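You operate a simulated robot arm through the tools that you are given. There is no shell and no other tool. Be economical: measure what you need, move in short steps, check, and stop when the job is done.

You run a simulated two-armed robot. Do the job below in one go: nothing can be reset, and whatever is moved stays where it is left.

JOB
Stack the carton labelled "straps" from the clear end of the black cabinet top on top of the carton that says "springs". Then open the stores cupboard door, put the grey paint tin on the top shelf of the stores cupboard and shut the door again. Then put the green cap on the bare end of the dark worktop away in the inside of the black cap tray. Then take the lid off the tall clear jar and lay it down on the bare end of the dark worktop. Then take the blue padlock and leave it on the blue notebook. Then pull the tea cupboard door open. Keep to this order. Set down upright: grey paint tin.

The check looks at the end state, three seconds after you hand in, the way a careful person would. Anything else that was tipped, shoved, dropped, spilled or broken makes it a failure. Lids that push on must go on centred and level and be pressed home; caps that screw on are set level and turned clockwise until they are tight.

ROBOT AND FRAMES
Two 7-joint arms with fingered hands on one trunk, on a base that drives. Base frame: it is fixed to the floor where the robot stands at the start and does not move with it; the origin is under the middle of the robot, x ahead of it, y to its left, z up; the surface under the hand at the start is at about z = 900. Units: mm, degrees, N and s.
The left shoulder is at the start at [42, 163, 1061], the right one opposite. Places, roughly: blue notebook [750, -1750, 1000]; blue padlock (4x2x7 cm) [300, -2000, 900]; green cap (6x6x3 cm) [800, -600, 900]; grey paint tin [750, 750, 1000]; inside of the black cap tray (34x17 cm) [-1780, 4880, 740]; lens carton, spring carton, strap carton [750, 0, 1000]; stores cupboard door [200, -600, 500]; tall clear jar (9x9x12 cm) [500, -600, 900]; tea cupboard door [300, -4700, 400]; top shelf of the stores cupboard [600, -600, 500]. Payload 4 kg a hand.
Tool frame (each hand has its own): the origin (TCP) lies between the finger pads and is the grasp point; the fingertips stand 36 mm ahead of it; z points along the fingers, y is the line along which they close. Largest opening 124 mm; the body of the gripper starts 42 mm behind the TCP. The gripper is a hand of 4 fingers: y runs from the thumb to the fingers, the wrist lies at [-15, -99, -189] in the tool frame, and closing takes about 1.5 s.
Orientation is told as [roll, pitch, yaw] about the base's x, y, z axes, in that order, counted from this pose: with the fingers straight down and the wrist toward the robot, the tool's x, y and z point along [0, 1, 0], [1, 0, 0] and [0, 0, -1] of the base frame.

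CONTROLS
- The arms move only by the tool jog_arm. It takes "left_plan", "right_plan" or both (then of equal length, played together; a hand with none holds still); each is a list of rows, each a list of 7 numbers: the shift along the base's x, y, z in units of 50 mm (1.0 is 50 mm), then the turn, a rotation vector about the base's x, y, z in units of 8 degrees (1.0 is 8 degrees), then the opening, from 0 (shut) to 1 (fully open). In form: [[x, y, z, rx, ry, rz, hand], ...]. A call has 1 to 8 rows; each row shifts and turns the commanded pose from where the row before left it. A call with a number of a shift or a turn outside -1 to 1 is refused whole. Each row takes 0.2 s and may step no farther than 50 mm and 8.6 degrees from the row before; otherwise, or with a gripper value out of range, the whole call is refused. Where a pose cannot be reached the arm comes as near as it can. A force on the tool above 40 N (or 10 N above the force at the start of the call, whichever is more), or a blocked arm, ends the call early, and 0.2 s more pass. The fingers move at their own pace (about 45 mm/s each) and stop on an object; they squeeze with about 26 N. The grip force told is the motor's: it shows also when the fingers shut on nothing. Time passes only in rows, and 0.2 s behind the last, so rows that do not move let the fingers close. It gives the time, the measured TCP pose, the force on the tool (base axes), the opening and the grip force at its end, in the units of the frame above (readings bear some noise), with the torque about the TCP (base axes, N m) and any sound that the robot's microphone picked up.
- Cameras (640 x 400 px; columns grow to the right, rows downward): "scene" is now at [141.7, -41.3, 1297.3]; the picture's right is [-0.42, -0.90, 0.07], its down [-0.46, 0.15, -0.87] and it looks along [0.78, -0.40, -0.48] (base axes); focal length 214 px, centre (320, 200). "left" rides on the left gripper at [-75, -86, -123] in its tool frame; the picture's right is [-0.70, -0.34, 0.63], its down [0.64, -0.68, 0.35] and it looks along [0.32, 0.65, 0.69] (tool axes); focal length 275 px, centre (320, 200). "right" rides on the right gripper at [75, -86, -123] in its tool frame; the picture's right is [-0.70, 0.34, -0.63], its down [-0.64, -0.68, 0.35] and it looks along [-0.32, 0.65, 0.69] (tool axes); focal length 275 px, centre (320, 200). There is no depth. A picture from a camera that has moved, and an enlarged one, comes with that camera's place and axes in the base frame and with its lens.
- grab_frame(camera): a new picture of that camera. No time passes.
- move_column(by): slides the trunk up (or, below 0, down) by that many mm; the arms and the scene camera ride with it, the base frame stays. It gives what a move gives, with no picture.
- drive_base(legs): drives the robot by 1 to 6 legs, each [ahead, left, turn to the left] in mm, mm and degrees, along the robot's own axes; the way and the turn of a leg run together, so that a leg with both is an arc; at most 1500 mm and 180 degrees a leg. The arms and the cameras ride along, it lands a little off, and it stops where it bumps. It gives what a move gives.
- grasp_type(shape, hand): the hand has 4 fingers and takes this shape, open, in about a second: jaw (thumb against the fingers, like two jaws); tri (thumb and two fingers); tip (a fingertip pinch); poke (one finger out to press); point (the index stretched); flat (the hand flat); cup (the hand cupped); fist (a fist). The gripper value then closes the fingers along that shape, each until it touches; the sizes above hold for jaw. It gives what a move gives, with no picture.
- turn_head(pan, tilt): turns the head with the scene camera to pan (to the left, within 86 degrees either way) and tilt (down, from -29 to 69), counted from straight ahead of the robot. It gives what a move gives.
- close_up(camera, box): a new picture of the part [left, top, right, bottom] of that camera's present view, enlarged. No time passes.
- job_done(): hands the job in; it is judged then, once.

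Go step by step. Nothing tells you exact positions but the pictures and the camera data: compare them with the known pose of the tool, close in by small moves and look again before you grip or let go. The budget is 186 turns and 158 pictures, counting those below and the enlarged ones. Unless the task says otherwise, let go and move clear before handing in.

The tools are called after "Request:" as a command line: name --argument value ..., lists and objects as JSON in quotes. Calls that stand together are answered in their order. jog_arm: Moves the arms, as the interface text tells. Its arguments: {"type":"object","properties":{"left_plan":{"type":"array","items":{"type":"array","items":{"type":"number"}}},"right_plan":{"type":"array","items":{"type":"array","items":{"type":"number"}}}},"required":[]} The other tools are called the same way: move_column (by) slides the trunk up or down; grasp_type (shape, hand) gives the hand a shape; drive_base (legs) drives the base; turn_head (pan, tilt) turns the head that bears the scene camera; grab_frame (camera) takes a picture; close_up (camera, box) takes an enlarged picture of a part of a camera's view; job_done () hands the job in.

At the start:

```text
time: 0.0
left_ee_pos: [846.9, -33.2, 1395.2]
left_ee_rot: [-0.1, 0.0, 0.1]
left_ft_force: [-0.8, -0.6, -0.1]
left_ft_torque: [-0.03, 0.02, 0.01]
left_opening: 123.5
left_finger_force: 0.2
left_shape: jaw
right_ee_pos: [567.5, -436.8, 1452.5]
right_ee_rot: [0.0, 0.0, 0.0]
right_ft_force: [0.6, -0.2, -0.9]
right_ft_torque: [0.02, 0.0, -0.03]
right_opening: 123.5
right_finger_force: 0.0
right_shape: jaw
trunk travel left (down, up): [-225.0, 253.0]
robot x, y, heading: [1.1, 2.4, 0.0]
head pan, tilt: [-25.4, 20.9]
```

scene: 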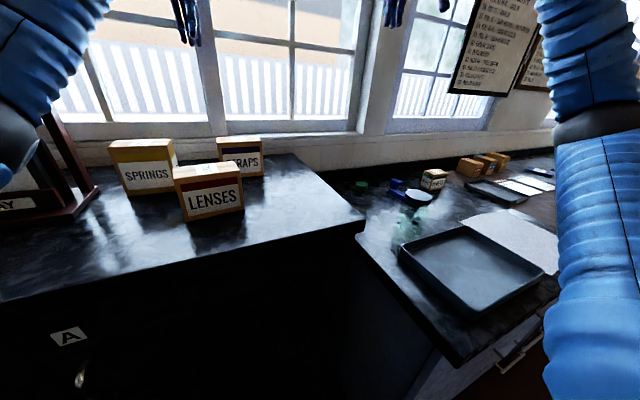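
right: 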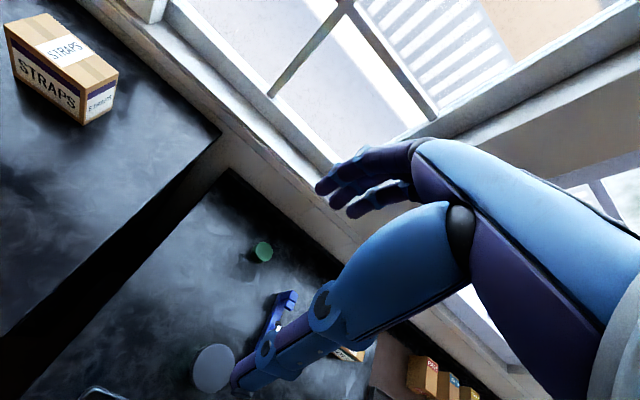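
left: 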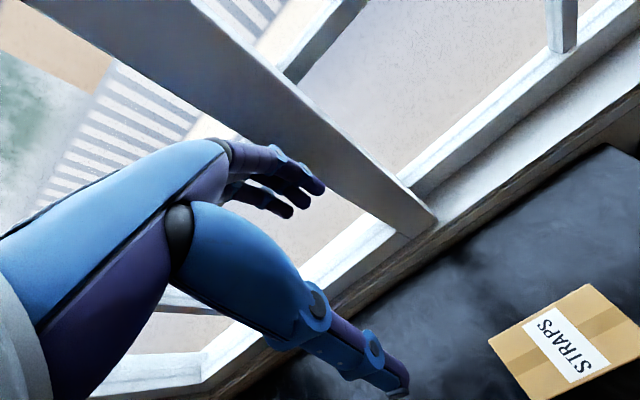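

I see three cartons on the black cabinet top: springs, lenses in front, and straps on the right. The worktop with the jar and cap is farther right. I'll look around with the head to measure positions first.

Request:
turn_head --pan 10 --tilt 30

Request:
grab_frame --camera "scene"

Request:
close_up --camera "scene" --box '[200, 60, 480, 235]'

Request:
close_up --camera "left" --box '[400, 200, 640, 400]'

Request:
close_up --camera "right" --box '[0, 0, 240, 150]'

```text
time: 1.0
left_ee_pos: [846.3, -32.4, 1394.0]
left_ee_rot: [-0.1, 0.1, 0.0]
left_ft_force: [0.5, 0.6, 0.4]
left_ft_torque: [-0.01, 0.01, 0.0]
left_opening: 123.7
left_finger_force: 0.1
left_shape: jaw
right_ee_pos: [568.2, -436.7, 1452.2]
right_ee_rot: [0.0, 0.1, 0.0]
right_ft_force: [-0.3, -0.3, 1.1]
right_ft_torque: [-0.02, -0.01, -0.01]
right_opening: 123.8
right_finger_force: 0.1
right_shape: jaw
trunk travel left (down, up): [-225.0, 253.0]
robot x, y, heading: [0.4, 0.5, -0.0]
head pan, tilt: [10.0, 30.0]
```

```text
154 pictures are left
camera scene: at [144.4, 14.2, 1282.1], right [0.17, -0.98, -0.03], down [-0.62, -0.09, -0.78], along [0.77, 0.15, -0.62], focal length 214 px, centre (320, 200)
```

scene: 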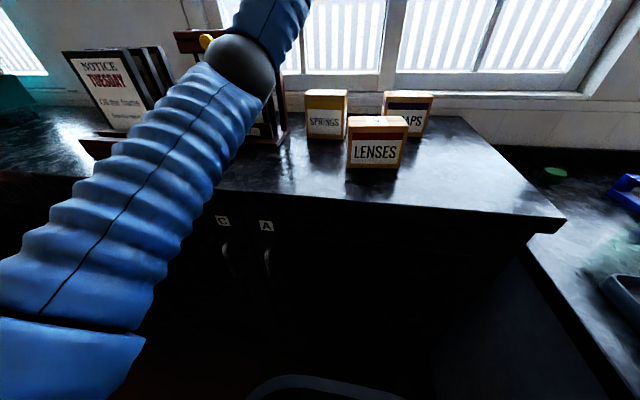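

```text
2.29 times, centred on (340, 148) of scene
camera zoom: at [144.4, 14.2, 1282.1], right [0.17, -0.98, -0.03], down [-0.62, -0.09, -0.78], along [0.77, 0.15, -0.62], focal length 490 px, centre (274, 320)
```

zoom: 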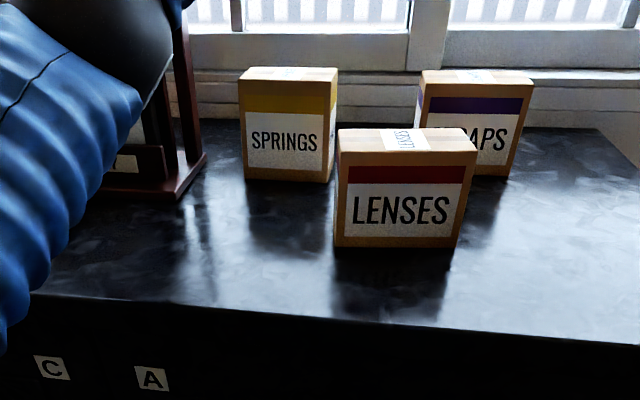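

```text
2.00 times, centred on (520, 300) of left
camera zoom: at [760.1, -107.4, 1514.9], right [-0.34, -0.7, -0.63], down [-0.68, 0.64, -0.35], along [0.65, 0.32, -0.69], focal length 551 px, centre (-80, 0)
```

zoom: 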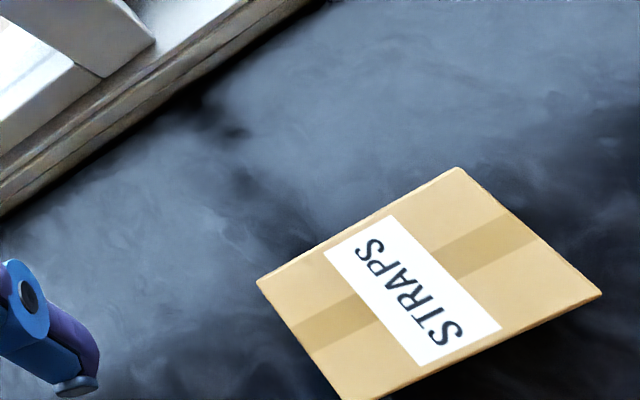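

```text
2.67 times, centred on (120, 75) of right
camera zoom: at [482.2, -361.5, 1574.9], right [0.34, -0.7, 0.63], down [-0.68, -0.64, -0.35], along [0.65, -0.32, -0.69], focal length 734 px, centre (853, 533)
```

zoom: 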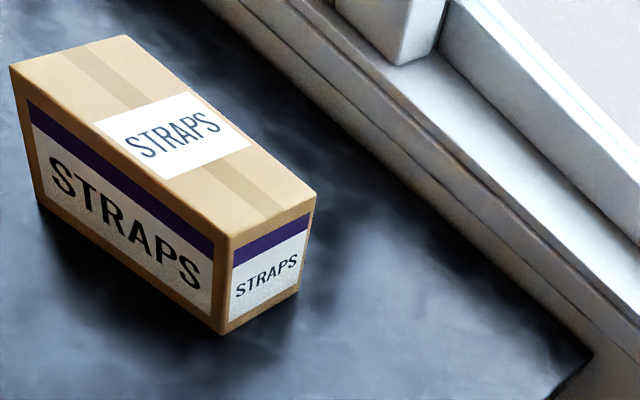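

The straps carton seems to sit around x 731–790, y −152…−44, with its top near z 1149. The springs carton is near x 690–750, y 50–150, so I'll zoom in to refine that one.

Request:
close_up --camera "scene" --box '[296, 80, 360, 145]'

Request:
close_up --camera "scene" --box '[340, 80, 440, 180]'

```text
6.15 times, centred on (328, 112) of scene
camera zoom: at [144.4, 14.2, 1282.1], right [0.17, -0.98, -0.03], down [-0.62, -0.09, -0.78], along [0.77, 0.15, -0.62], focal length 1320 px, centre (271, 738)
```

zoom: 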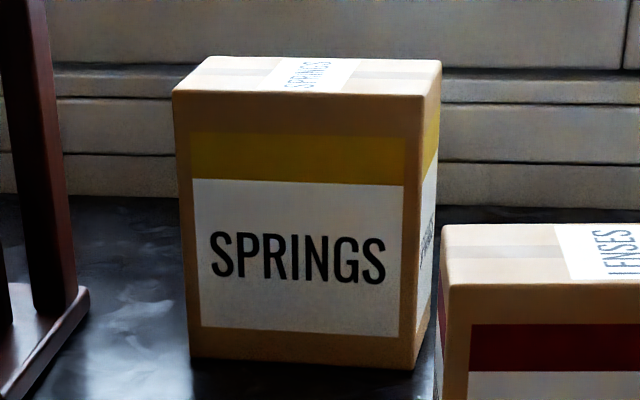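

```text
4.00 times, centred on (390, 130) of scene
camera zoom: at [144.4, 14.2, 1282.1], right [0.17, -0.98, -0.03], down [-0.62, -0.09, -0.78], along [0.77, 0.15, -0.62], focal length 858 px, centre (40, 480)
```

zoom: 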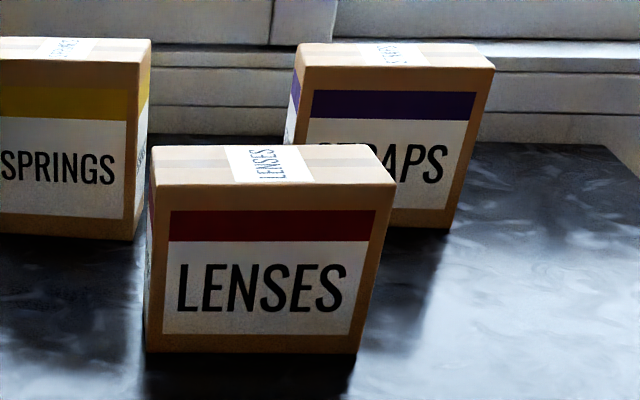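

Estimates so far: the straps centre is about (761, −98) with its top at 1149. The springs centre is about (726, 103) with its top at about 1159. I'll bring the open left hand above the straps carton.

Request:
jog_arm --left_plan '[[-0.573, -0.44, 0, 0, 0, 0, 1], [-0.573, -0.44, 0, 0, 0, 0, 1], [-0.573, -0.44, 0, 0, 0, 0, 1], [0, 0, -0.95, 0, 0, 0, 1], [0, 0, -0.95, 0, 0, 0, 1], [0, 0, -0.95, 0, 0, 0, 1], [0, 0, -0.95, 0, 0, 0, 1]]'

Request:
grab_frame --camera "left"

Request:
grab_frame --camera "scene"

```text
time: 2.8
left_ee_pos: [744.0, -103.7, 1256.4]
left_ee_rot: [0.2, -4.0, 0.0]
left_ft_force: [0.7, 0.2, -0.3]
left_ft_torque: [0.0, 0.05, -0.03]
left_opening: 123.8
left_finger_force: 0.2
left_shape: jaw
right_ee_pos: [558.9, -444.6, 1457.0]
right_ee_rot: [0.3, -0.6, -0.3]
right_ft_force: [-0.6, 0.5, 0.6]
right_ft_torque: [0.04, 0.0, 0.03]
right_opening: 123.7
right_finger_force: 0.1
right_shape: jaw
trunk travel left (down, up): [-225.0, 253.0]
robot x, y, heading: [-0.2, 2.4, -0.1]
head pan, tilt: [10.0, 30.0]
stopped in row 7 (left hand): the arm was blocked; the commanded pose is now the measured one
```

```text
148 pictures are left
camera left: at [649.2, -178.1, 1370.3], right [-0.29, -0.69, -0.66], down [-0.65, 0.65, -0.39], along [0.7, 0.32, -0.64], focal length 275 px, centre (320, 200)
```

left: 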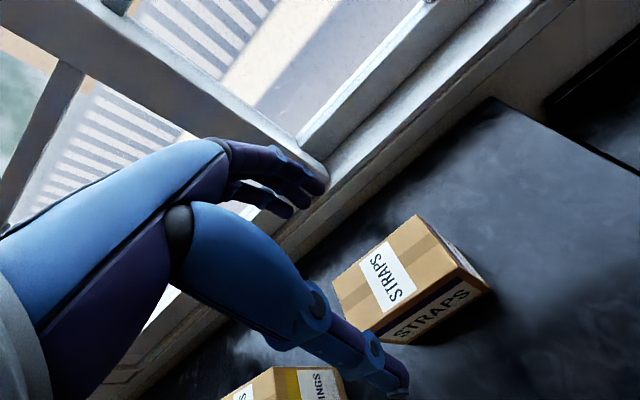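

```text
147 pictures are left
camera scene: at [137.3, 8.6, 1284.6], right [0.17, -0.99, -0.03], down [-0.61, -0.08, -0.79], along [0.77, 0.15, -0.62], focal length 214 px, centre (320, 200)
```

scene: 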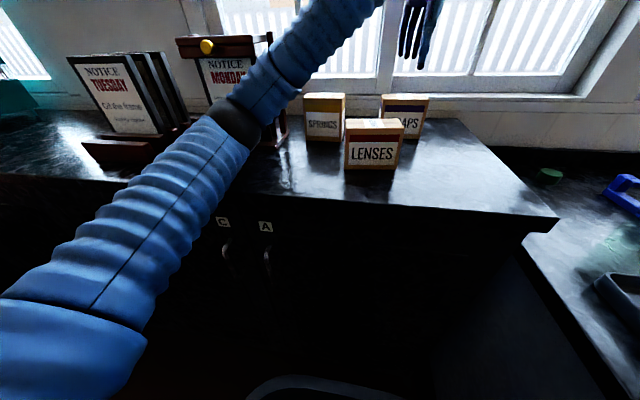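

The left arm was blocked, probably because its elbow met the notice rack. I'll reverse it, check the rack, and plan to use the right arm instead.

Request:
jog_arm --left_plan '[[0, 0, 0.95, 0, 0, 0, 1], [0, 0, 0.95, 0, 0, 0, 1], [0, 0, 0.95, 0, 0, 0, 1], [0, 0, 0.95, 0, 0, 0, 1]]'

Request:
grab_frame --camera "scene"

```text
time: 3.8
left_ee_pos: [753.4, -98.6, 1425.9]
left_ee_rot: [0.0, -2.4, -0.1]
left_ft_force: [-0.5, -0.4, -0.2]
left_ft_torque: [-0.03, -0.04, 0.0]
left_opening: 124.3
left_finger_force: 0.0
left_shape: jaw
right_ee_pos: [568.3, -437.9, 1452.9]
right_ee_rot: [0.1, -0.1, -0.1]
right_ft_force: [-0.3, -0.5, 0.8]
right_ft_torque: [0.02, -0.05, 0.0]
right_opening: 123.7
right_finger_force: 0.1
right_shape: jaw
trunk travel left (down, up): [-225.0, 253.0]
robot x, y, heading: [1.6, 0.6, -0.2]
head pan, tilt: [10.0, 30.0]
```

```text
146 pictures are left
camera scene: at [145.9, 14.0, 1282.2], right [0.17, -0.99, -0.03], down [-0.62, -0.08, -0.78], along [0.77, 0.15, -0.62], focal length 214 px, centre (320, 200)
```

scene: 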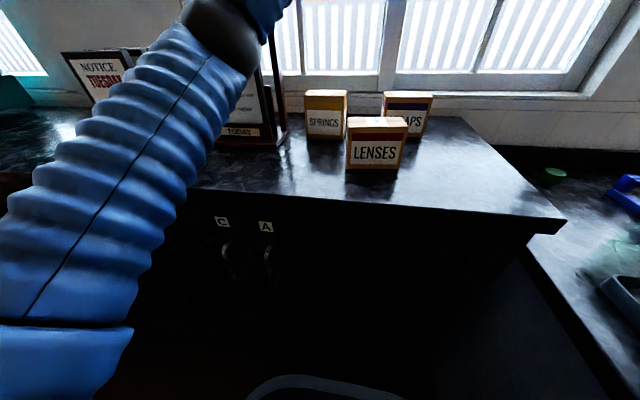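

The rack looks unmoved. The shoulders are low for this 1050 mm top, so I'll raise the trunk by 200 and pull the left arm back out of the way.

Request:
move_column --by 200

Request:
jog_arm --left_plan '[[-0.6, 0.7, 0, 0, 0, 0, 1], [-0.6, 0.7, 0, 0, 0, 0, 1], [-0.6, 0.7, 0, 0, 0, 0, 1], [-0.6, 0.7, 0, 0, 0, 0, 1], [-0.6, 0.7, 0, 0, 0, 0, 1], [0, 0.8, 0, 0, 0, 0, 1], [0, 0.8, 0, 0, 0, 0, 1]]'

Request:
grab_frame --camera "scene"

```text
time: 6.0
left_ee_pos: [757.4, -100.0, 1622.9]
left_ee_rot: [-0.1, -2.3, -0.1]
left_ft_force: [1.4, 0.0, 0.4]
left_ft_torque: [0.0, 0.02, 0.02]
left_opening: 123.7
left_finger_force: 0.1
left_shape: jaw
right_ee_pos: [569.2, -437.4, 1652.3]
right_ee_rot: [0.0, 0.0, -0.1]
right_ft_force: [-0.1, 0.6, 0.0]
right_ft_torque: [0.0, -0.03, -0.01]
right_opening: 123.8
right_finger_force: 0.2
right_shape: jaw
trunk travel left (down, up): [-425.0, 53.0]
robot x, y, heading: [2.2, -1.8, -0.1]
head pan, tilt: [10.0, 30.0]
```

```text
time: 7.6
left_ee_pos: [606.0, 157.9, 1623.4]
left_ee_rot: [-0.2, -2.3, -0.2]
left_ft_force: [-0.1, -0.1, -0.5]
left_ft_torque: [-0.02, -0.02, -0.01]
left_opening: 123.7
left_finger_force: 0.1
left_shape: jaw
right_ee_pos: [568.7, -434.3, 1654.2]
right_ee_rot: [-0.1, 0.0, -0.1]
right_ft_force: [0.1, -0.3, 0.3]
right_ft_torque: [0.01, -0.04, -0.02]
right_opening: 123.7
right_finger_force: 0.1
right_shape: jaw
trunk travel left (down, up): [-425.0, 53.0]
robot x, y, heading: [6.2, 3.5, -0.4]
head pan, tilt: [10.0, 30.0]
```

```text
145 pictures are left
camera scene: at [83.6, 17.6, 1503.2], right [0.17, -0.99, 0.0], down [-0.5, -0.09, -0.86], along [0.85, 0.15, -0.51], focal length 214 px, centre (320, 200)
```

scene: 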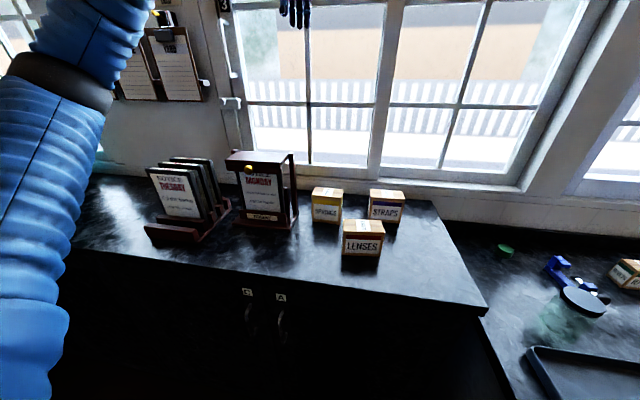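

The view is clear now. I'll drive 120 mm left so the right arm can cover both cartons, then move the right hand over.

Request:
drive_base --legs '[[0, 120, 0]]'

Request:
jog_arm --right_plan '[[0.66, 0.7, 0, 0, 0, 0, 1], [0.66, 0.7, 0, 0, 0, 0, 1], [0.66, 0.7, 0, 0, 0, 0, 1], [0.66, 0.7, 0, 0, 0, 0, 1], [0.66, 0.7, 0, 0, 0, 0, 1], [0.5, 0.7, 0, 0, 0, 0, 1], [0, 0, -0.9, 0, 0, 0, 1], [0, 0, -0.9, 0, 0, 0, 1]]'

```text
time: 8.8
left_ee_pos: [606.9, 278.8, 1624.2]
left_ee_rot: [-0.1, -2.3, -0.1]
left_ft_force: [-0.6, 0.3, -0.2]
left_ft_torque: [0.0, 0.03, 0.02]
left_opening: 123.7
left_finger_force: 0.1
left_shape: jaw
right_ee_pos: [571.0, -314.3, 1651.8]
right_ee_rot: [0.1, 0.1, 0.0]
right_ft_force: [0.3, 0.1, 0.1]
right_ft_torque: [0.0, 0.01, -0.02]
right_opening: 123.7
right_finger_force: 0.0
right_shape: jaw
trunk travel left (down, up): [-425.0, 53.0]
robot x, y, heading: [5.9, 119.5, 0.1]
head pan, tilt: [10.0, 30.0]
```

```text
time: 10.6
left_ee_pos: [607.1, 277.7, 1622.8]
left_ee_rot: [0.0, -2.4, 0.1]
left_ft_force: [-0.2, 0.1, -0.4]
left_ft_torque: [0.02, 0.0, -0.01]
left_opening: 124.1
left_finger_force: 0.0
left_shape: jaw
right_ee_pos: [763.7, -104.7, 1561.4]
right_ee_rot: [0.0, -0.1, 0.0]
right_ft_force: [-0.1, 0.1, -0.3]
right_ft_torque: [0.0, 0.0, 0.02]
right_opening: 123.9
right_finger_force: 0.2
right_shape: jaw
trunk travel left (down, up): [-425.0, 53.0]
robot x, y, heading: [2.3, 123.9, 0.2]
head pan, tilt: [10.0, 30.0]
```

The right hand is above the straps carton. I'll lower it to about z 1240 and look.

Request:
jog_arm --right_plan '[[0, 0.1, -0.92, 0, 0, 0, 1], [0, 0, -0.92, 0, 0, 0, 1], [0, 0, -0.92, 0, 0, 0, 1], [0, 0, -0.92, 0, 0, 0, 1], [0, 0, -0.92, 0, 0, 0, 1], [0, 0, -0.92, 0, 0, 0, 1], [0, 0, -0.92, 0, 0, 0, 1]]'

Request:
grab_frame --camera "right"

Request:
grab_frame --camera "scene"

```text
time: 12.2
left_ee_pos: [607.0, 277.4, 1623.1]
left_ee_rot: [0.0, -2.3, 0.0]
left_ft_force: [0.8, 0.4, -0.3]
left_ft_torque: [-0.01, -0.01, -0.02]
left_opening: 124.0
left_finger_force: 0.0
left_shape: jaw
right_ee_pos: [761.6, -101.7, 1241.0]
right_ee_rot: [0.0, 0.0, 0.1]
right_ft_force: [0.2, -0.3, -0.8]
right_ft_torque: [0.0, 0.04, 0.0]
right_opening: 123.9
right_finger_force: 0.1
right_shape: jaw
trunk travel left (down, up): [-425.0, 53.0]
robot x, y, heading: [0.6, 123.4, -0.3]
head pan, tilt: [10.0, 30.0]
```

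```text
144 pictures are left
camera right: at [676.2, -26.5, 1363.2], right [0.34, -0.7, 0.63], down [-0.68, -0.64, -0.35], along [0.65, -0.31, -0.69], focal length 275 px, centre (320, 200)
```

right: 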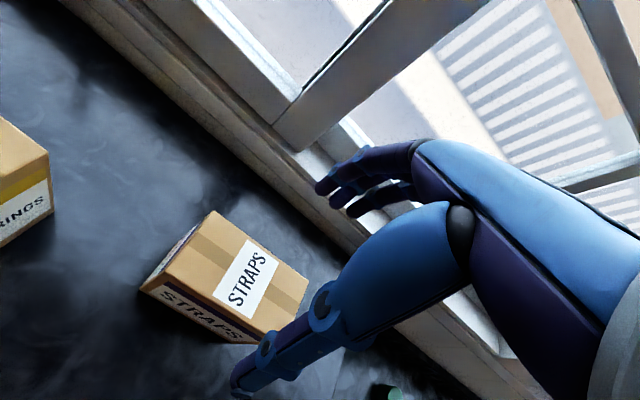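

```text
143 pictures are left
camera scene: at [85.1, 135.1, 1503.1], right [0.17, -0.98, 0.0], down [-0.5, -0.09, -0.86], along [0.85, 0.15, -0.51], focal length 214 px, centre (320, 200)
```

scene: 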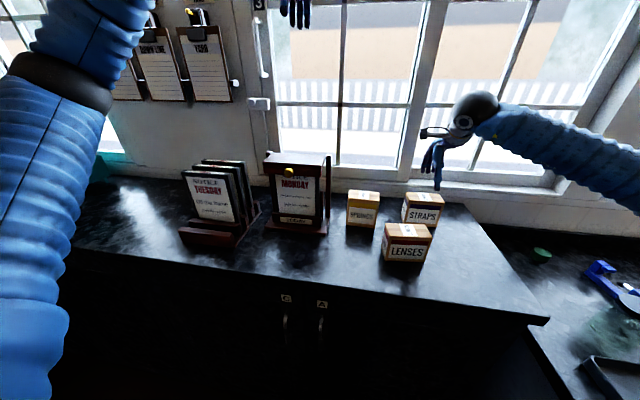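

The pictures confirm the straps carton is centred near (758, −97). I'll descend around it and close.

Request:
jog_arm --right_plan '[[-0.06, 0.09, -0.84, 0, 0, 0, 1], [0, 0, -0.84, 0, 0, 0, 1], [0, 0, -0.84, 0, 0, 0, 1]]'

Request:
grab_frame --camera "right"

Request:
close_up --camera "scene" --box '[330, 100, 510, 280]'

```text
time: 13.0
left_ee_pos: [607.3, 278.2, 1623.5]
left_ee_rot: [0.0, -2.3, 0.0]
left_ft_force: [0.4, -0.4, 0.4]
left_ft_torque: [0.01, 0.0, 0.0]
left_opening: 123.9
left_finger_force: 0.1
left_shape: jaw
right_ee_pos: [759.0, -95.4, 1115.3]
right_ee_rot: [0.0, 0.1, -0.1]
right_ft_force: [-0.9, -0.4, 0.2]
right_ft_torque: [-0.03, -0.02, -0.02]
right_opening: 123.4
right_finger_force: 0.1
right_shape: jaw
trunk travel left (down, up): [-425.0, 53.0]
robot x, y, heading: [5.2, 121.5, -0.1]
head pan, tilt: [10.0, 30.0]
```

```text
142 pictures are left
camera right: at [673.5, -19.6, 1237.9], right [0.34, -0.7, 0.63], down [-0.68, -0.64, -0.35], along [0.65, -0.32, -0.69], focal length 275 px, centre (320, 200)
```

right: 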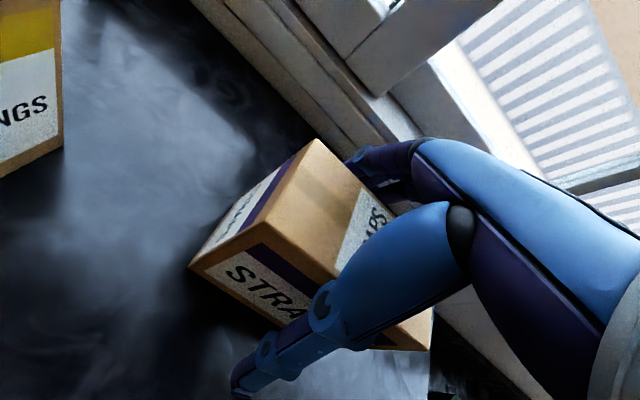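

```text
2.22 times, centred on (420, 190) of scene
camera zoom: at [84.5, 135.9, 1503.1], right [0.17, -0.98, 0.0], down [-0.5, -0.09, -0.86], along [0.85, 0.15, -0.51], focal length 477 px, centre (98, 222)
```

zoom: 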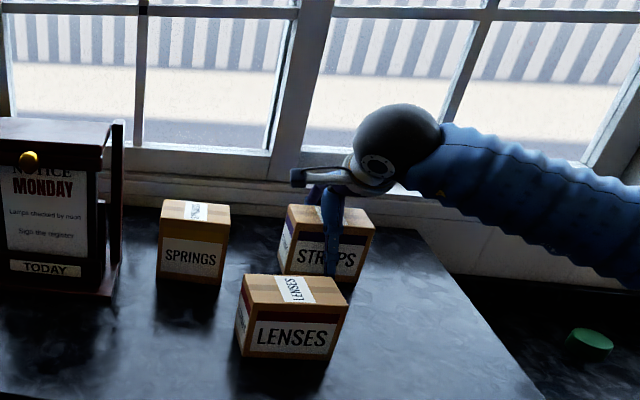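

Thumb and fingers straddle the carton as planned. Closing now.

Request:
jog_arm --right_plan '[[0, 0, 0, 0, 0, 0, 0.4], [0, 0, 0, 0, 0, 0, 0.2], [0, 0, 0, 0, 0, 0, 0], [0, 0, 0, 0, 0, 0, 0], [0, 0, 0, 0, 0, 0, 0], [0, 0, 0, 0, 0, 0, 0], [0, 0, 0, 0, 0, 0, 0], [0, 0, 0, 0, 0, 0, 0]]'

Request:
jog_arm --right_plan '[[0, 0, 0.4, 0, 0, 0, 0], [0, 0, 0.8, 0, 0, 0, 0], [0, 0, 0.9, 0, 0, 0, 0], [0, 0, 0.9, 0, 0, 0, 0]]'

Request:
grab_frame --camera "right"

Request:
close_up --camera "scene" --box '[330, 100, 510, 280]'

```text
time: 14.8
left_ee_pos: [607.9, 277.7, 1623.9]
left_ee_rot: [-0.1, -2.3, 0.0]
left_ft_force: [-0.2, 0.1, -0.4]
left_ft_torque: [-0.03, 0.01, 0.0]
left_opening: 124.1
left_finger_force: 0.0
left_shape: jaw
right_ee_pos: [758.3, -95.2, 1117.4]
right_ee_rot: [0.0, 0.0, -0.1]
right_ft_force: [2.2, -0.2, 9.2]
right_ft_torque: [0.01, -0.62, 0.09]
right_opening: 77.4
right_finger_force: 25.6
right_shape: jaw
trunk travel left (down, up): [-425.0, 53.0]
robot x, y, heading: [2.0, 123.0, 0.0]
head pan, tilt: [10.0, 30.0]
```

```text
time: 15.8
left_ee_pos: [606.9, 278.6, 1624.8]
left_ee_rot: [-0.1, -2.3, -0.1]
left_ft_force: [-0.2, 0.0, -0.1]
left_ft_torque: [0.01, -0.01, -0.01]
left_opening: 123.9
left_finger_force: 0.0
left_shape: jaw
right_ee_pos: [756.0, -96.4, 1264.6]
right_ee_rot: [0.0, 0.1, 0.1]
right_ft_force: [-1.5, -0.7, -2.4]
right_ft_torque: [-0.02, 0.01, 0.0]
right_opening: 76.2
right_finger_force: 25.9
right_shape: jaw
trunk travel left (down, up): [-425.0, 53.0]
robot x, y, heading: [4.5, 120.1, 0.1]
head pan, tilt: [10.0, 30.0]
```

```text
140 pictures are left
camera right: at [670.7, -19.8, 1387.4], right [0.34, -0.7, 0.63], down [-0.68, -0.65, -0.34], along [0.65, -0.32, -0.69], focal length 275 px, centre (320, 200)
```

right: 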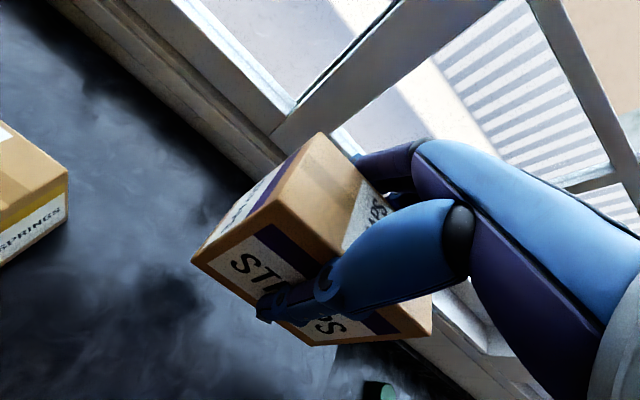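

```text
2.22 times, centred on (420, 190) of scene
camera zoom: at [83.8, 136.5, 1503.2], right [0.17, -0.98, 0.0], down [-0.5, -0.09, -0.86], along [0.85, 0.15, -0.51], focal length 477 px, centre (98, 222)
```

zoom: 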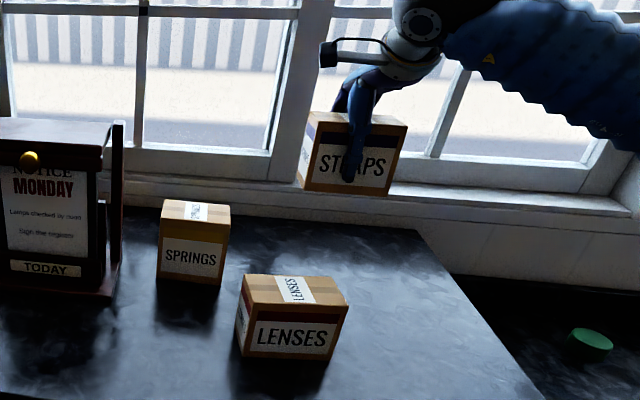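

The carton is held and lifted. I'll move part way toward springs and use the wrist camera to measure the springs carton better.

Request:
jog_arm --right_plan '[[-0.4, 0.8, 0.2, 0, 0, 0, 0], [-0.4, 0.8, 0.2, 0, 0, 0, 0]]'

Request:
grab_frame --camera "right"

Request:
close_up --camera "scene" --box '[330, 100, 450, 260]'

```text
time: 16.4
left_ee_pos: [606.6, 279.2, 1624.1]
left_ee_rot: [-0.1, -2.3, 0.1]
left_ft_force: [-0.1, -0.6, 0.6]
left_ft_torque: [-0.01, -0.03, -0.01]
left_opening: 123.8
left_finger_force: 0.0
left_shape: jaw
right_ee_pos: [717.6, -15.5, 1283.5]
right_ee_rot: [-0.1, 0.1, 0.0]
right_ft_force: [-0.2, 0.1, -2.6]
right_ft_torque: [-0.03, 0.0, -0.01]
right_opening: 76.4
right_finger_force: 25.8
right_shape: jaw
trunk travel left (down, up): [-425.0, 53.0]
robot x, y, heading: [3.4, 117.1, -0.2]
head pan, tilt: [10.0, 30.0]
```

```text
138 pictures are left
camera right: at [631.2, 61.2, 1405.9], right [0.34, -0.7, 0.63], down [-0.68, -0.65, -0.35], along [0.65, -0.32, -0.69], focal length 275 px, centre (320, 200)
```

right: 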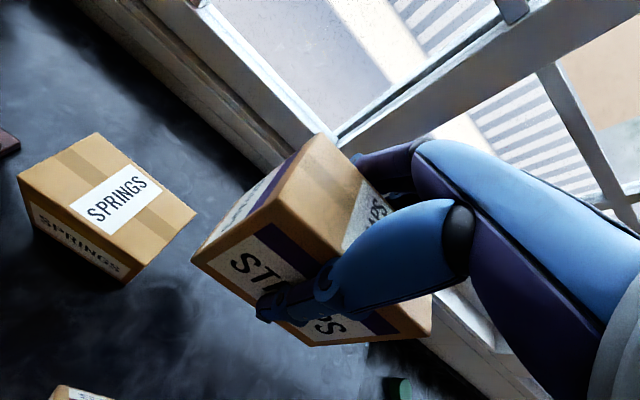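

```text
2.50 times, centred on (390, 180) of scene
camera zoom: at [84.1, 137.6, 1503.2], right [0.17, -0.98, 0.0], down [-0.5, -0.09, -0.86], along [0.85, 0.15, -0.51], focal length 536 px, centre (145, 250)
```

zoom: 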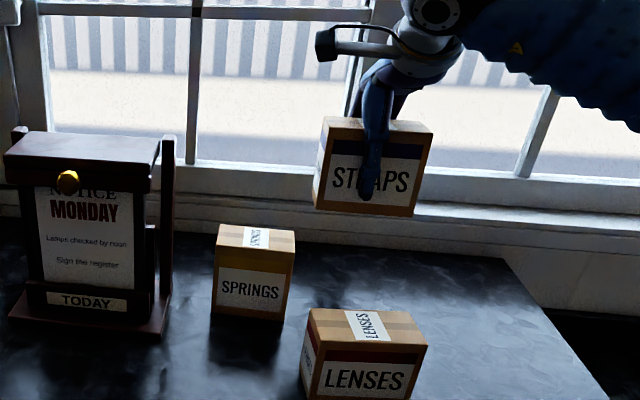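

The springs centre comes out near (720, 102), and the held carton sits about +7 mm in x from the TCP. I'll move above springs and stop about 20 mm short to check the alignment.

Request:
jog_arm --right_plan '[[-0.03, 0.8, 0, 0, 0, 0, 0], [-0.03, 0.8, 0, 0, 0, 0, 0], [-0.04, 0.79, 0, 0, 0, 0, 0], [0, 0, -0.4, 0, 0, 0, 0], [0, 0, -0.4, 0, 0, 0, 0]]'

Request:
close_up --camera "scene" --box '[320, 120, 420, 240]'

Request:
grab_frame --camera "right"

```text
time: 17.6
left_ee_pos: [608.3, 278.2, 1623.7]
left_ee_rot: [-0.2, -2.3, 0.0]
left_ft_force: [-0.4, -0.1, 0.8]
left_ft_torque: [0.0, 0.05, -0.02]
left_opening: 123.9
left_finger_force: 0.1
left_shape: jaw
right_ee_pos: [714.3, 104.9, 1243.2]
right_ee_rot: [0.2, 0.0, -0.1]
right_ft_force: [-0.1, 0.5, -2.7]
right_ft_torque: [0.02, 0.01, -0.03]
right_opening: 76.1
right_finger_force: 26.0
right_shape: jaw
trunk travel left (down, up): [-425.0, 53.0]
robot x, y, heading: [3.3, 120.4, 0.1]
head pan, tilt: [10.0, 30.0]
```

```text
3.33 times, centred on (370, 180) of scene
camera zoom: at [84.8, 136.0, 1503.1], right [0.17, -0.98, 0.0], down [-0.5, -0.09, -0.86], along [0.85, 0.15, -0.51], focal length 715 px, centre (153, 267)
```

zoom: 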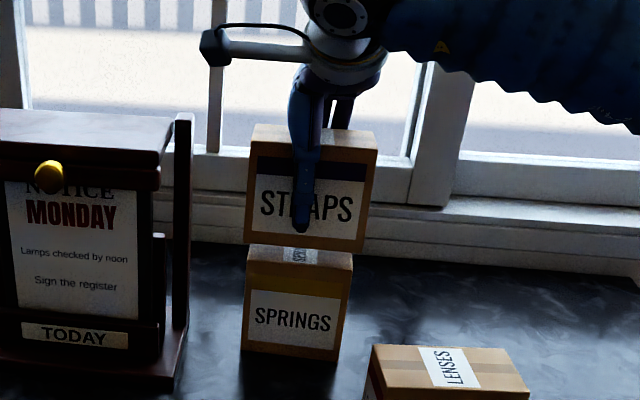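

```text
135 pictures are left
camera right: at [628.2, 180.4, 1365.9], right [0.34, -0.7, 0.63], down [-0.68, -0.64, -0.35], along [0.65, -0.32, -0.69], focal length 275 px, centre (320, 200)
```

right: 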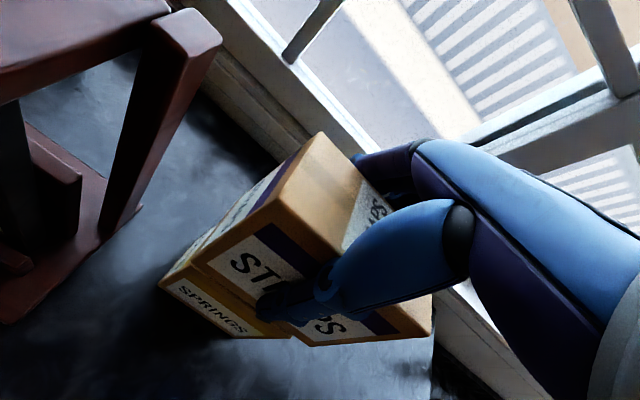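

Alignment in y looks good, and in x I'll shift about 6 mm back. Then I'll descend gently to contact.

Request:
jog_arm --right_plan '[[-0.12, 0.0, 0, 0, 0, 0, 0], [0, 0, -0.14, 0, 0, 0, 0], [0, 0, -0.1, 0, 0, 0, 0], [0, 0, 0, 0, 0, 0, 0]]'

Request:
close_up --camera "scene" --box '[340, 150, 400, 240]'

```text
time: 18.6
left_ee_pos: [606.7, 278.6, 1624.6]
left_ee_rot: [0.0, -2.3, 0.0]
left_ft_force: [-0.1, -0.2, 1.0]
left_ft_torque: [0.01, 0.0, 0.02]
left_opening: 123.8
left_finger_force: 0.0
left_shape: jaw
right_ee_pos: [706.6, 104.0, 1232.7]
right_ee_rot: [0.0, 0.1, 0.1]
right_ft_force: [-0.6, -0.4, -2.1]
right_ft_torque: [-0.02, 0.0, 0.02]
right_opening: 76.3
right_finger_force: 26.4
right_shape: jaw
trunk travel left (down, up): [-425.0, 53.0]
robot x, y, heading: [3.2, 120.2, 0.1]
head pan, tilt: [10.0, 30.0]
```

```text
4.44 times, centred on (370, 195) of scene
camera zoom: at [84.4, 136.0, 1503.2], right [0.17, -0.98, 0.0], down [-0.5, -0.09, -0.86], along [0.85, 0.15, -0.51], focal length 953 px, centre (98, 222)
```

zoom: 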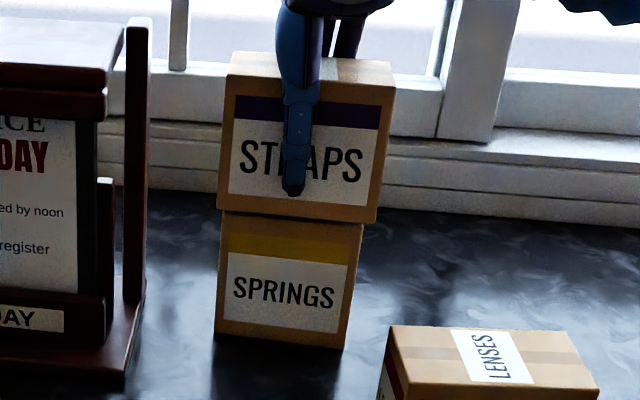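

There's a small gap left with no contact yet. I'll keep going down in 2–3 mm steps.

Request:
jog_arm --right_plan '[[0, 0, -0.06, 0, 0, 0, 0], [0, 0, -0.04, 0, 0, 0, 0], [0, 0, 0, 0, 0, 0, 0]]'

Request:
close_up --camera "scene" --box '[340, 150, 400, 240]'

```text
time: 19.4
left_ee_pos: [607.2, 278.6, 1623.9]
left_ee_rot: [-0.1, -2.3, -0.1]
left_ft_force: [0.4, -0.4, -1.0]
left_ft_torque: [0.01, -0.01, -0.02]
left_opening: 123.7
left_finger_force: 0.0
left_shape: jaw
right_ee_pos: [707.7, 103.5, 1228.9]
right_ee_rot: [0.0, 0.0, 0.1]
right_ft_force: [0.9, 0.2, -0.3]
right_ft_torque: [-0.03, -0.1, 0.01]
right_opening: 76.4
right_finger_force: 26.3
right_shape: jaw
trunk travel left (down, up): [-425.0, 53.0]
robot x, y, heading: [4.4, 120.2, -0.1]
head pan, tilt: [10.0, 30.0]
```

```text
4.44 times, centred on (370, 195) of scene
camera zoom: at [84.3, 136.1, 1503.2], right [0.17, -0.98, 0.0], down [-0.5, -0.09, -0.86], along [0.85, 0.15, -0.51], focal length 953 px, centre (98, 222)
```

zoom: 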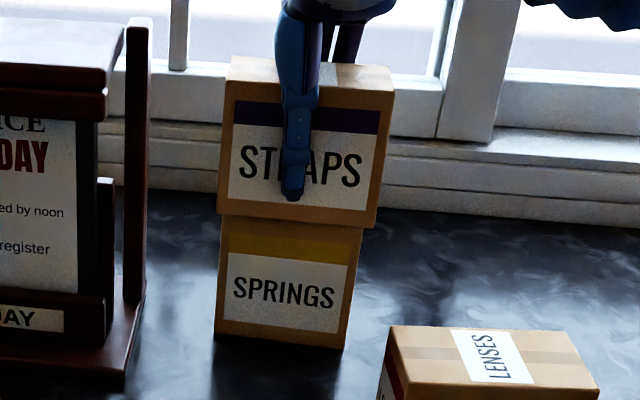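

Contact is made, since the weight has gone off the hand, and the faces look flush. Releasing and lifting straight up.

Request:
jog_arm --right_plan '[[0, 0, 0, 0, 0, 0, 1], [0, 0, 0, 0, 0, 0, 1], [0, 0, 0, 0, 0, 0, 1], [0, 0, 0, 0, 0, 0, 1], [0, 0, 0, 0, 0, 0, 1], [0, 0, 0.3, 0, 0, 0, 1], [0, 0, 0.6, 0, 0, 0, 1], [0, 0, 0.9, 0, 0, 0, 1]]'

Request:
jog_arm --right_plan '[[0, 0, 0.9, 0, 0, 0, 1], [0, 0, 0.9, 0, 0, 0, 1], [0, 0, 0.9, 0, 0, 0, 1], [0, -0.9, 0, 0, 0, 0, 1], [0, -0.9, 0, 0, 0, 0, 1]]'

Request:
grab_frame --camera "scene"

Request:
grab_frame --camera "right"

```text
time: 21.2
left_ee_pos: [605.2, 278.9, 1624.5]
left_ee_rot: [-0.1, -2.4, 0.0]
left_ft_force: [-0.1, -0.4, 0.0]
left_ft_torque: [-0.02, -0.04, -0.05]
left_opening: 124.0
left_finger_force: 0.0
left_shape: jaw
right_ee_pos: [705.3, 106.2, 1318.7]
right_ee_rot: [0.0, -0.1, 0.0]
right_ft_force: [0.3, -0.1, 0.0]
right_ft_torque: [-0.01, 0.0, 0.04]
right_opening: 123.7
right_finger_force: 0.0
right_shape: jaw
trunk travel left (down, up): [-425.0, 53.0]
robot x, y, heading: [1.5, 122.9, -0.1]
head pan, tilt: [10.0, 30.0]
```

```text
time: 22.4
left_ee_pos: [606.3, 276.1, 1624.1]
left_ee_rot: [0.0, -2.4, 0.1]
left_ft_force: [-0.8, -0.3, 0.5]
left_ft_torque: [0.01, 0.0, 0.0]
left_opening: 124.0
left_finger_force: 0.2
left_shape: jaw
right_ee_pos: [708.3, 14.8, 1452.6]
right_ee_rot: [-0.1, 0.0, 0.0]
right_ft_force: [-0.5, 0.9, 0.8]
right_ft_torque: [0.01, -0.04, 0.0]
right_opening: 123.6
right_finger_force: 0.0
right_shape: jaw
trunk travel left (down, up): [-425.0, 53.0]
robot x, y, heading: [2.6, 121.1, 0.1]
head pan, tilt: [10.0, 30.0]
```

```text
132 pictures are left
camera scene: at [84.0, 134.4, 1503.2], right [0.18, -0.98, 0.0], down [-0.5, -0.09, -0.86], along [0.85, 0.15, -0.51], focal length 214 px, centre (320, 200)
```

scene: 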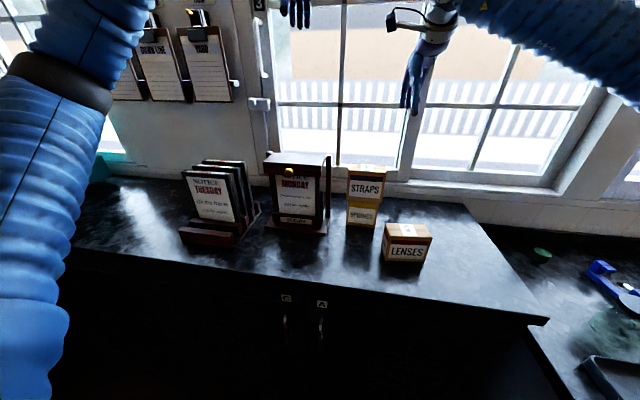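

```text
131 pictures are left
camera right: at [621.7, 90.0, 1575.5], right [0.34, -0.7, 0.63], down [-0.68, -0.65, -0.35], along [0.65, -0.31, -0.69], focal length 275 px, centre (320, 200)
```

right: 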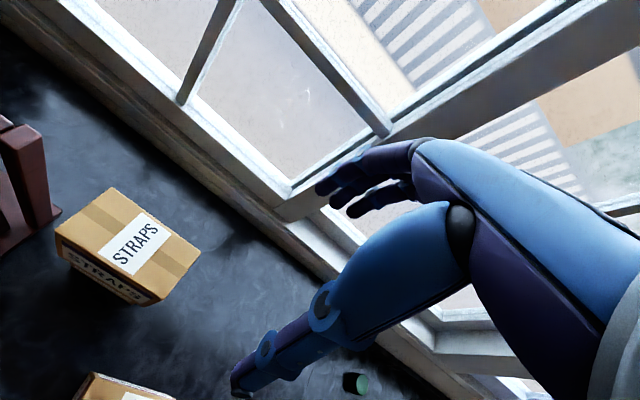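

The straps carton is stacked squarely on springs. Next is the stores cupboard, so I'll look left for the paint tin and right for the cupboard.

Request:
turn_head --pan 50 --tilt 25

Request:
grab_frame --camera "scene"

Request:
turn_head --pan -65 --tilt 35

Request:
grab_frame --camera "scene"

```text
time: 23.5
left_ee_pos: [607.4, 276.8, 1623.4]
left_ee_rot: [-0.1, -2.3, -0.1]
left_ft_force: [-0.4, 0.7, -0.3]
left_ft_torque: [0.01, 0.0, -0.03]
left_opening: 123.7
left_finger_force: 0.0
left_shape: jaw
right_ee_pos: [707.7, 14.4, 1453.0]
right_ee_rot: [-0.1, 0.0, 0.0]
right_ft_force: [-0.1, -0.5, -0.1]
right_ft_torque: [-0.04, 0.0, -0.02]
right_opening: 123.6
right_finger_force: 0.0
right_shape: jaw
trunk travel left (down, up): [-425.0, 53.0]
robot x, y, heading: [1.8, 122.5, -0.0]
head pan, tilt: [50.0, 25.0]
```

```text
130 pictures are left
camera scene: at [54.5, 190.4, 1511.4], right [0.77, -0.64, -0.01], down [-0.28, -0.32, -0.9], along [0.58, 0.69, -0.43], focal length 214 px, centre (320, 200)
```

scene: 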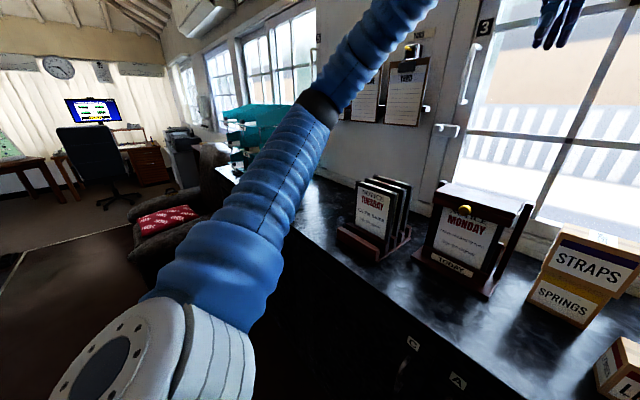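

```text
time: 25.4
left_ee_pos: [607.6, 277.5, 1624.4]
left_ee_rot: [-0.1, -2.2, 0.0]
left_ft_force: [0.3, -1.0, 0.6]
left_ft_torque: [0.02, 0.0, -0.01]
left_opening: 124.1
left_finger_force: 0.0
left_shape: jaw
right_ee_pos: [707.6, 16.5, 1452.8]
right_ee_rot: [0.0, -0.1, 0.0]
right_ft_force: [1.5, -1.0, 0.3]
right_ft_torque: [0.0, 0.0, 0.03]
right_opening: 123.8
right_finger_force: 0.1
right_shape: jaw
trunk travel left (down, up): [-425.0, 53.0]
robot x, y, heading: [1.5, 123.7, -0.1]
head pan, tilt: [-65.0, 35.0]
```

```text
129 pictures are left
camera scene: at [32.5, 40.5, 1495.8], right [-0.91, -0.42, 0.01], down [-0.25, 0.52, -0.82], along [0.34, -0.74, -0.58], focal length 214 px, centre (320, 200)
```

scene: 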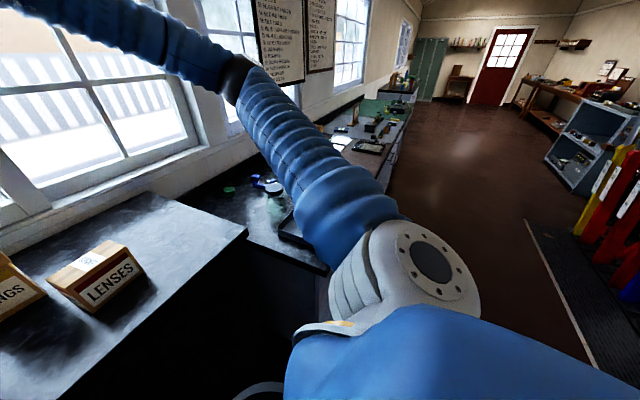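

Request:
grab_frame --camera "left"

Request:
drive_base --legs '[[-500, 0, 0]]'

Request:
turn_head --pan -30 --tilt 40

Request:
grab_frame --camera "scene"

```text
128 pictures are left
camera left: at [516.2, 203.9, 1741.3], right [-0.31, -0.7, -0.65], down [-0.67, 0.64, -0.37], along [0.68, 0.32, -0.67], focal length 275 px, centre (320, 200)
```

left: 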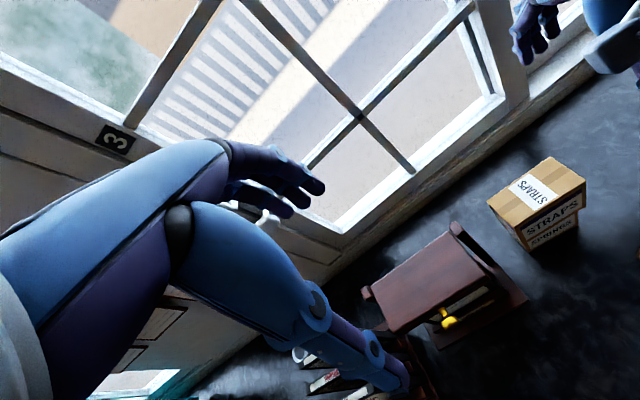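

```text
time: 28.4
left_ee_pos: [109.0, 278.0, 1624.0]
left_ee_rot: [-0.1, -2.3, 0.3]
left_ft_force: [1.2, 0.3, -0.4]
left_ft_torque: [-0.01, 0.0, -0.01]
left_opening: 123.5
left_finger_force: 0.1
left_shape: jaw
right_ee_pos: [210.5, 15.5, 1452.7]
right_ee_rot: [-0.1, 0.1, 0.2]
right_ft_force: [-0.5, -0.2, 0.8]
right_ft_torque: [0.02, 0.02, 0.0]
right_opening: 124.0
right_finger_force: 0.1
right_shape: jaw
trunk travel left (down, up): [-425.0, 53.0]
robot x, y, heading: [-492.3, 121.0, 0.1]
head pan, tilt: [-65.0, 35.0]
```

```text
time: 29.4
left_ee_pos: [108.0, 278.7, 1623.4]
left_ee_rot: [-0.1, -2.4, 0.1]
left_ft_force: [-0.3, -0.6, 0.4]
left_ft_torque: [0.0, 0.0, 0.02]
left_opening: 123.8
left_finger_force: 0.0
left_shape: jaw
right_ee_pos: [210.8, 15.7, 1452.3]
right_ee_rot: [0.0, 0.0, 0.2]
right_ft_force: [-0.5, 0.0, 0.3]
right_ft_torque: [0.0, 0.02, -0.02]
right_opening: 123.6
right_finger_force: 0.0
right_shape: jaw
trunk travel left (down, up): [-425.0, 53.0]
robot x, y, heading: [-495.0, 116.5, 0.3]
head pan, tilt: [-30.0, 40.0]
```

```text
127 pictures are left
camera scene: at [-429.1, 76.9, 1487.9], right [-0.5, -0.87, 0.0], down [-0.56, 0.32, -0.76], along [0.66, -0.38, -0.65], focal length 214 px, centre (320, 200)
```

scene: 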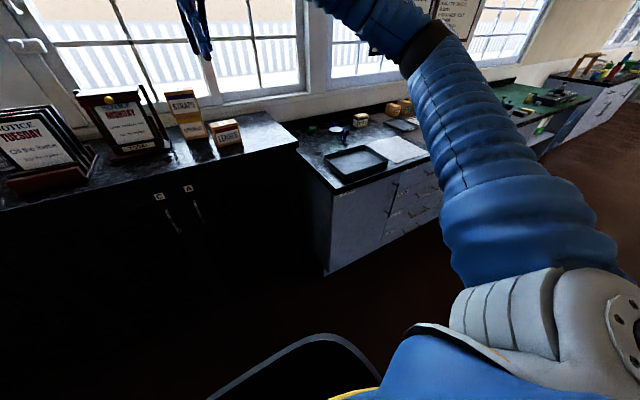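

The white unit under the dark worktop looks like the stores cupboard, with the door hinged left and the handle near (200, −778, 680). Now I'll find the tin to the left.

Request:
turn_head --pan 25 --tilt 25

Request:
grab_frame --camera "scene"

Request:
turn_head --pan 80 --tilt 25

Request:
grab_frame --camera "scene"

```text
time: 30.6
left_ee_pos: [108.3, 278.2, 1623.1]
left_ee_rot: [-0.1, -2.3, 0.2]
left_ft_force: [0.3, 0.3, -0.1]
left_ft_torque: [-0.02, 0.0, 0.0]
left_opening: 123.6
left_finger_force: 0.1
left_shape: jaw
right_ee_pos: [210.8, 17.1, 1451.9]
right_ee_rot: [0.0, 0.0, 0.2]
right_ft_force: [-0.5, 0.8, 0.3]
right_ft_torque: [-0.01, 0.02, 0.0]
right_opening: 123.4
right_finger_force: 0.1
right_shape: jaw
trunk travel left (down, up): [-425.0, 53.0]
robot x, y, heading: [-495.7, 116.8, 0.5]
head pan, tilt: [25.0, 25.0]
```

```text
126 pictures are left
camera scene: at [-419.7, 158.3, 1511.2], right [0.43, -0.91, 0.0], down [-0.39, -0.18, -0.9], along [0.82, 0.39, -0.43], focal length 214 px, centre (320, 200)
```

scene: 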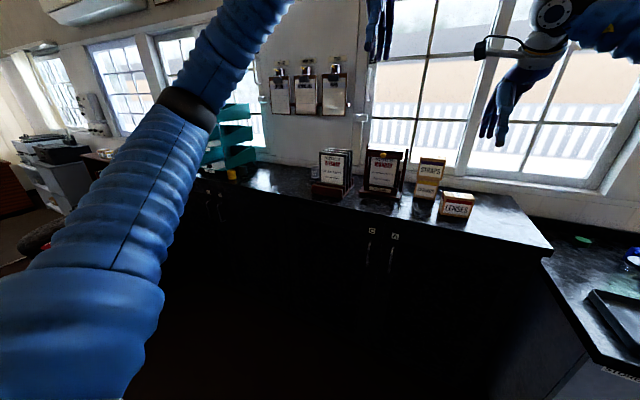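

```text
time: 31.9
left_ee_pos: [108.2, 279.8, 1623.9]
left_ee_rot: [-0.1, -2.3, 0.3]
left_ft_force: [-0.1, 0.2, 0.2]
left_ft_torque: [0.02, -0.02, -0.03]
left_opening: 124.1
left_finger_force: 0.1
left_shape: jaw
right_ee_pos: [209.1, 15.9, 1453.0]
right_ee_rot: [0.0, -0.1, 0.2]
right_ft_force: [0.4, -0.6, 0.0]
right_ft_torque: [0.0, 0.03, 0.0]
right_opening: 123.5
right_finger_force: 0.1
right_shape: jaw
trunk travel left (down, up): [-425.0, 53.0]
robot x, y, heading: [-496.0, 118.1, 0.1]
head pan, tilt: [80.0, 25.0]
```

```text
125 pictures are left
camera scene: at [-487.2, 210.0, 1511.7], right [0.99, -0.17, -0.01], down [-0.08, -0.42, -0.91], along [0.15, 0.89, -0.42], focal length 214 px, centre (320, 200)
```

scene: 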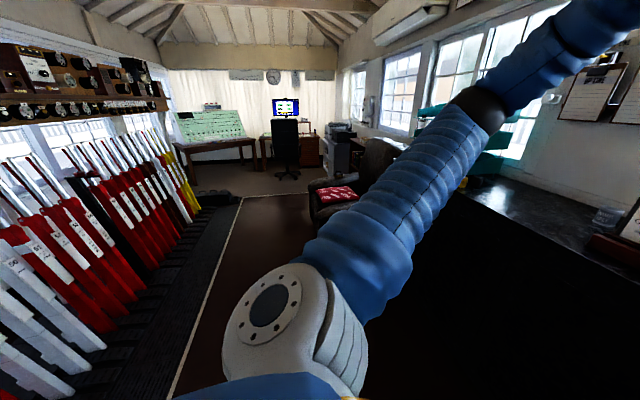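

Request:
close_up --camera "scene" --box '[560, 180, 640, 260]'

Request:
turn_head --pan 25 --tilt 25

Request:
close_up --camera "scene" --box '[190, 100, 370, 220]'

```text
5.00 times, centred on (600, 220) of scene
camera zoom: at [-487.2, 210.0, 1511.7], right [0.99, -0.17, -0.01], down [-0.08, -0.42, -0.91], along [0.15, 0.89, -0.42], focal length 1072 px, centre (-1080, 100)
```

zoom: 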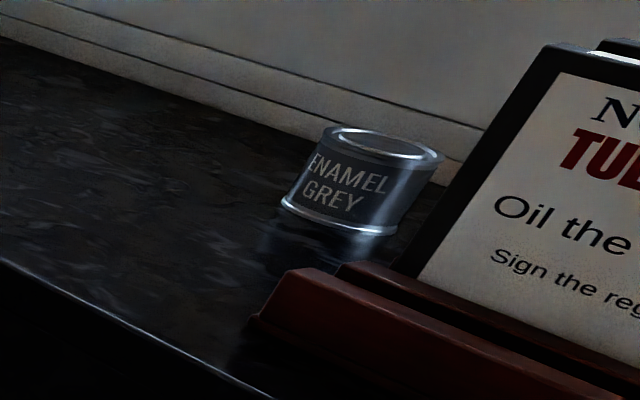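

```text
time: 33.1
left_ee_pos: [108.2, 278.7, 1622.3]
left_ee_rot: [0.0, -2.2, 0.3]
left_ft_force: [-0.9, 0.7, 0.2]
left_ft_torque: [-0.02, 0.01, -0.02]
left_opening: 124.0
left_finger_force: 0.0
left_shape: jaw
right_ee_pos: [210.8, 15.6, 1452.8]
right_ee_rot: [0.0, 0.0, 0.3]
right_ft_force: [0.9, 0.0, 0.7]
right_ft_torque: [0.02, -0.02, -0.02]
right_opening: 123.6
right_finger_force: 0.1
right_shape: jaw
trunk travel left (down, up): [-425.0, 53.0]
robot x, y, heading: [-496.0, 121.6, 0.4]
head pan, tilt: [25.0, 25.0]
```

```text
3.33 times, centred on (280, 160) of scene
camera zoom: at [-419.7, 158.5, 1511.2], right [0.43, -0.9, 0.0], down [-0.39, -0.18, -0.9], along [0.82, 0.39, -0.43], focal length 715 px, centre (453, 333)
```

zoom: 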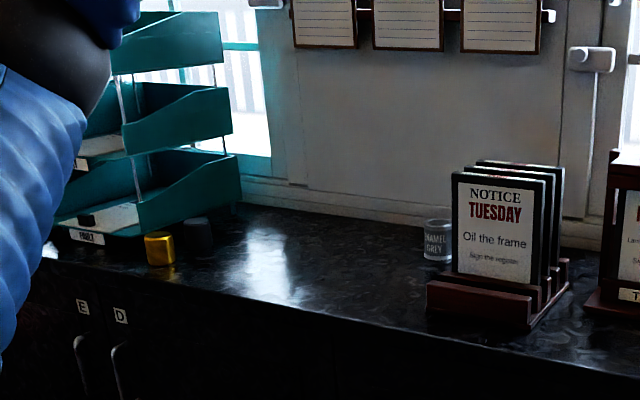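

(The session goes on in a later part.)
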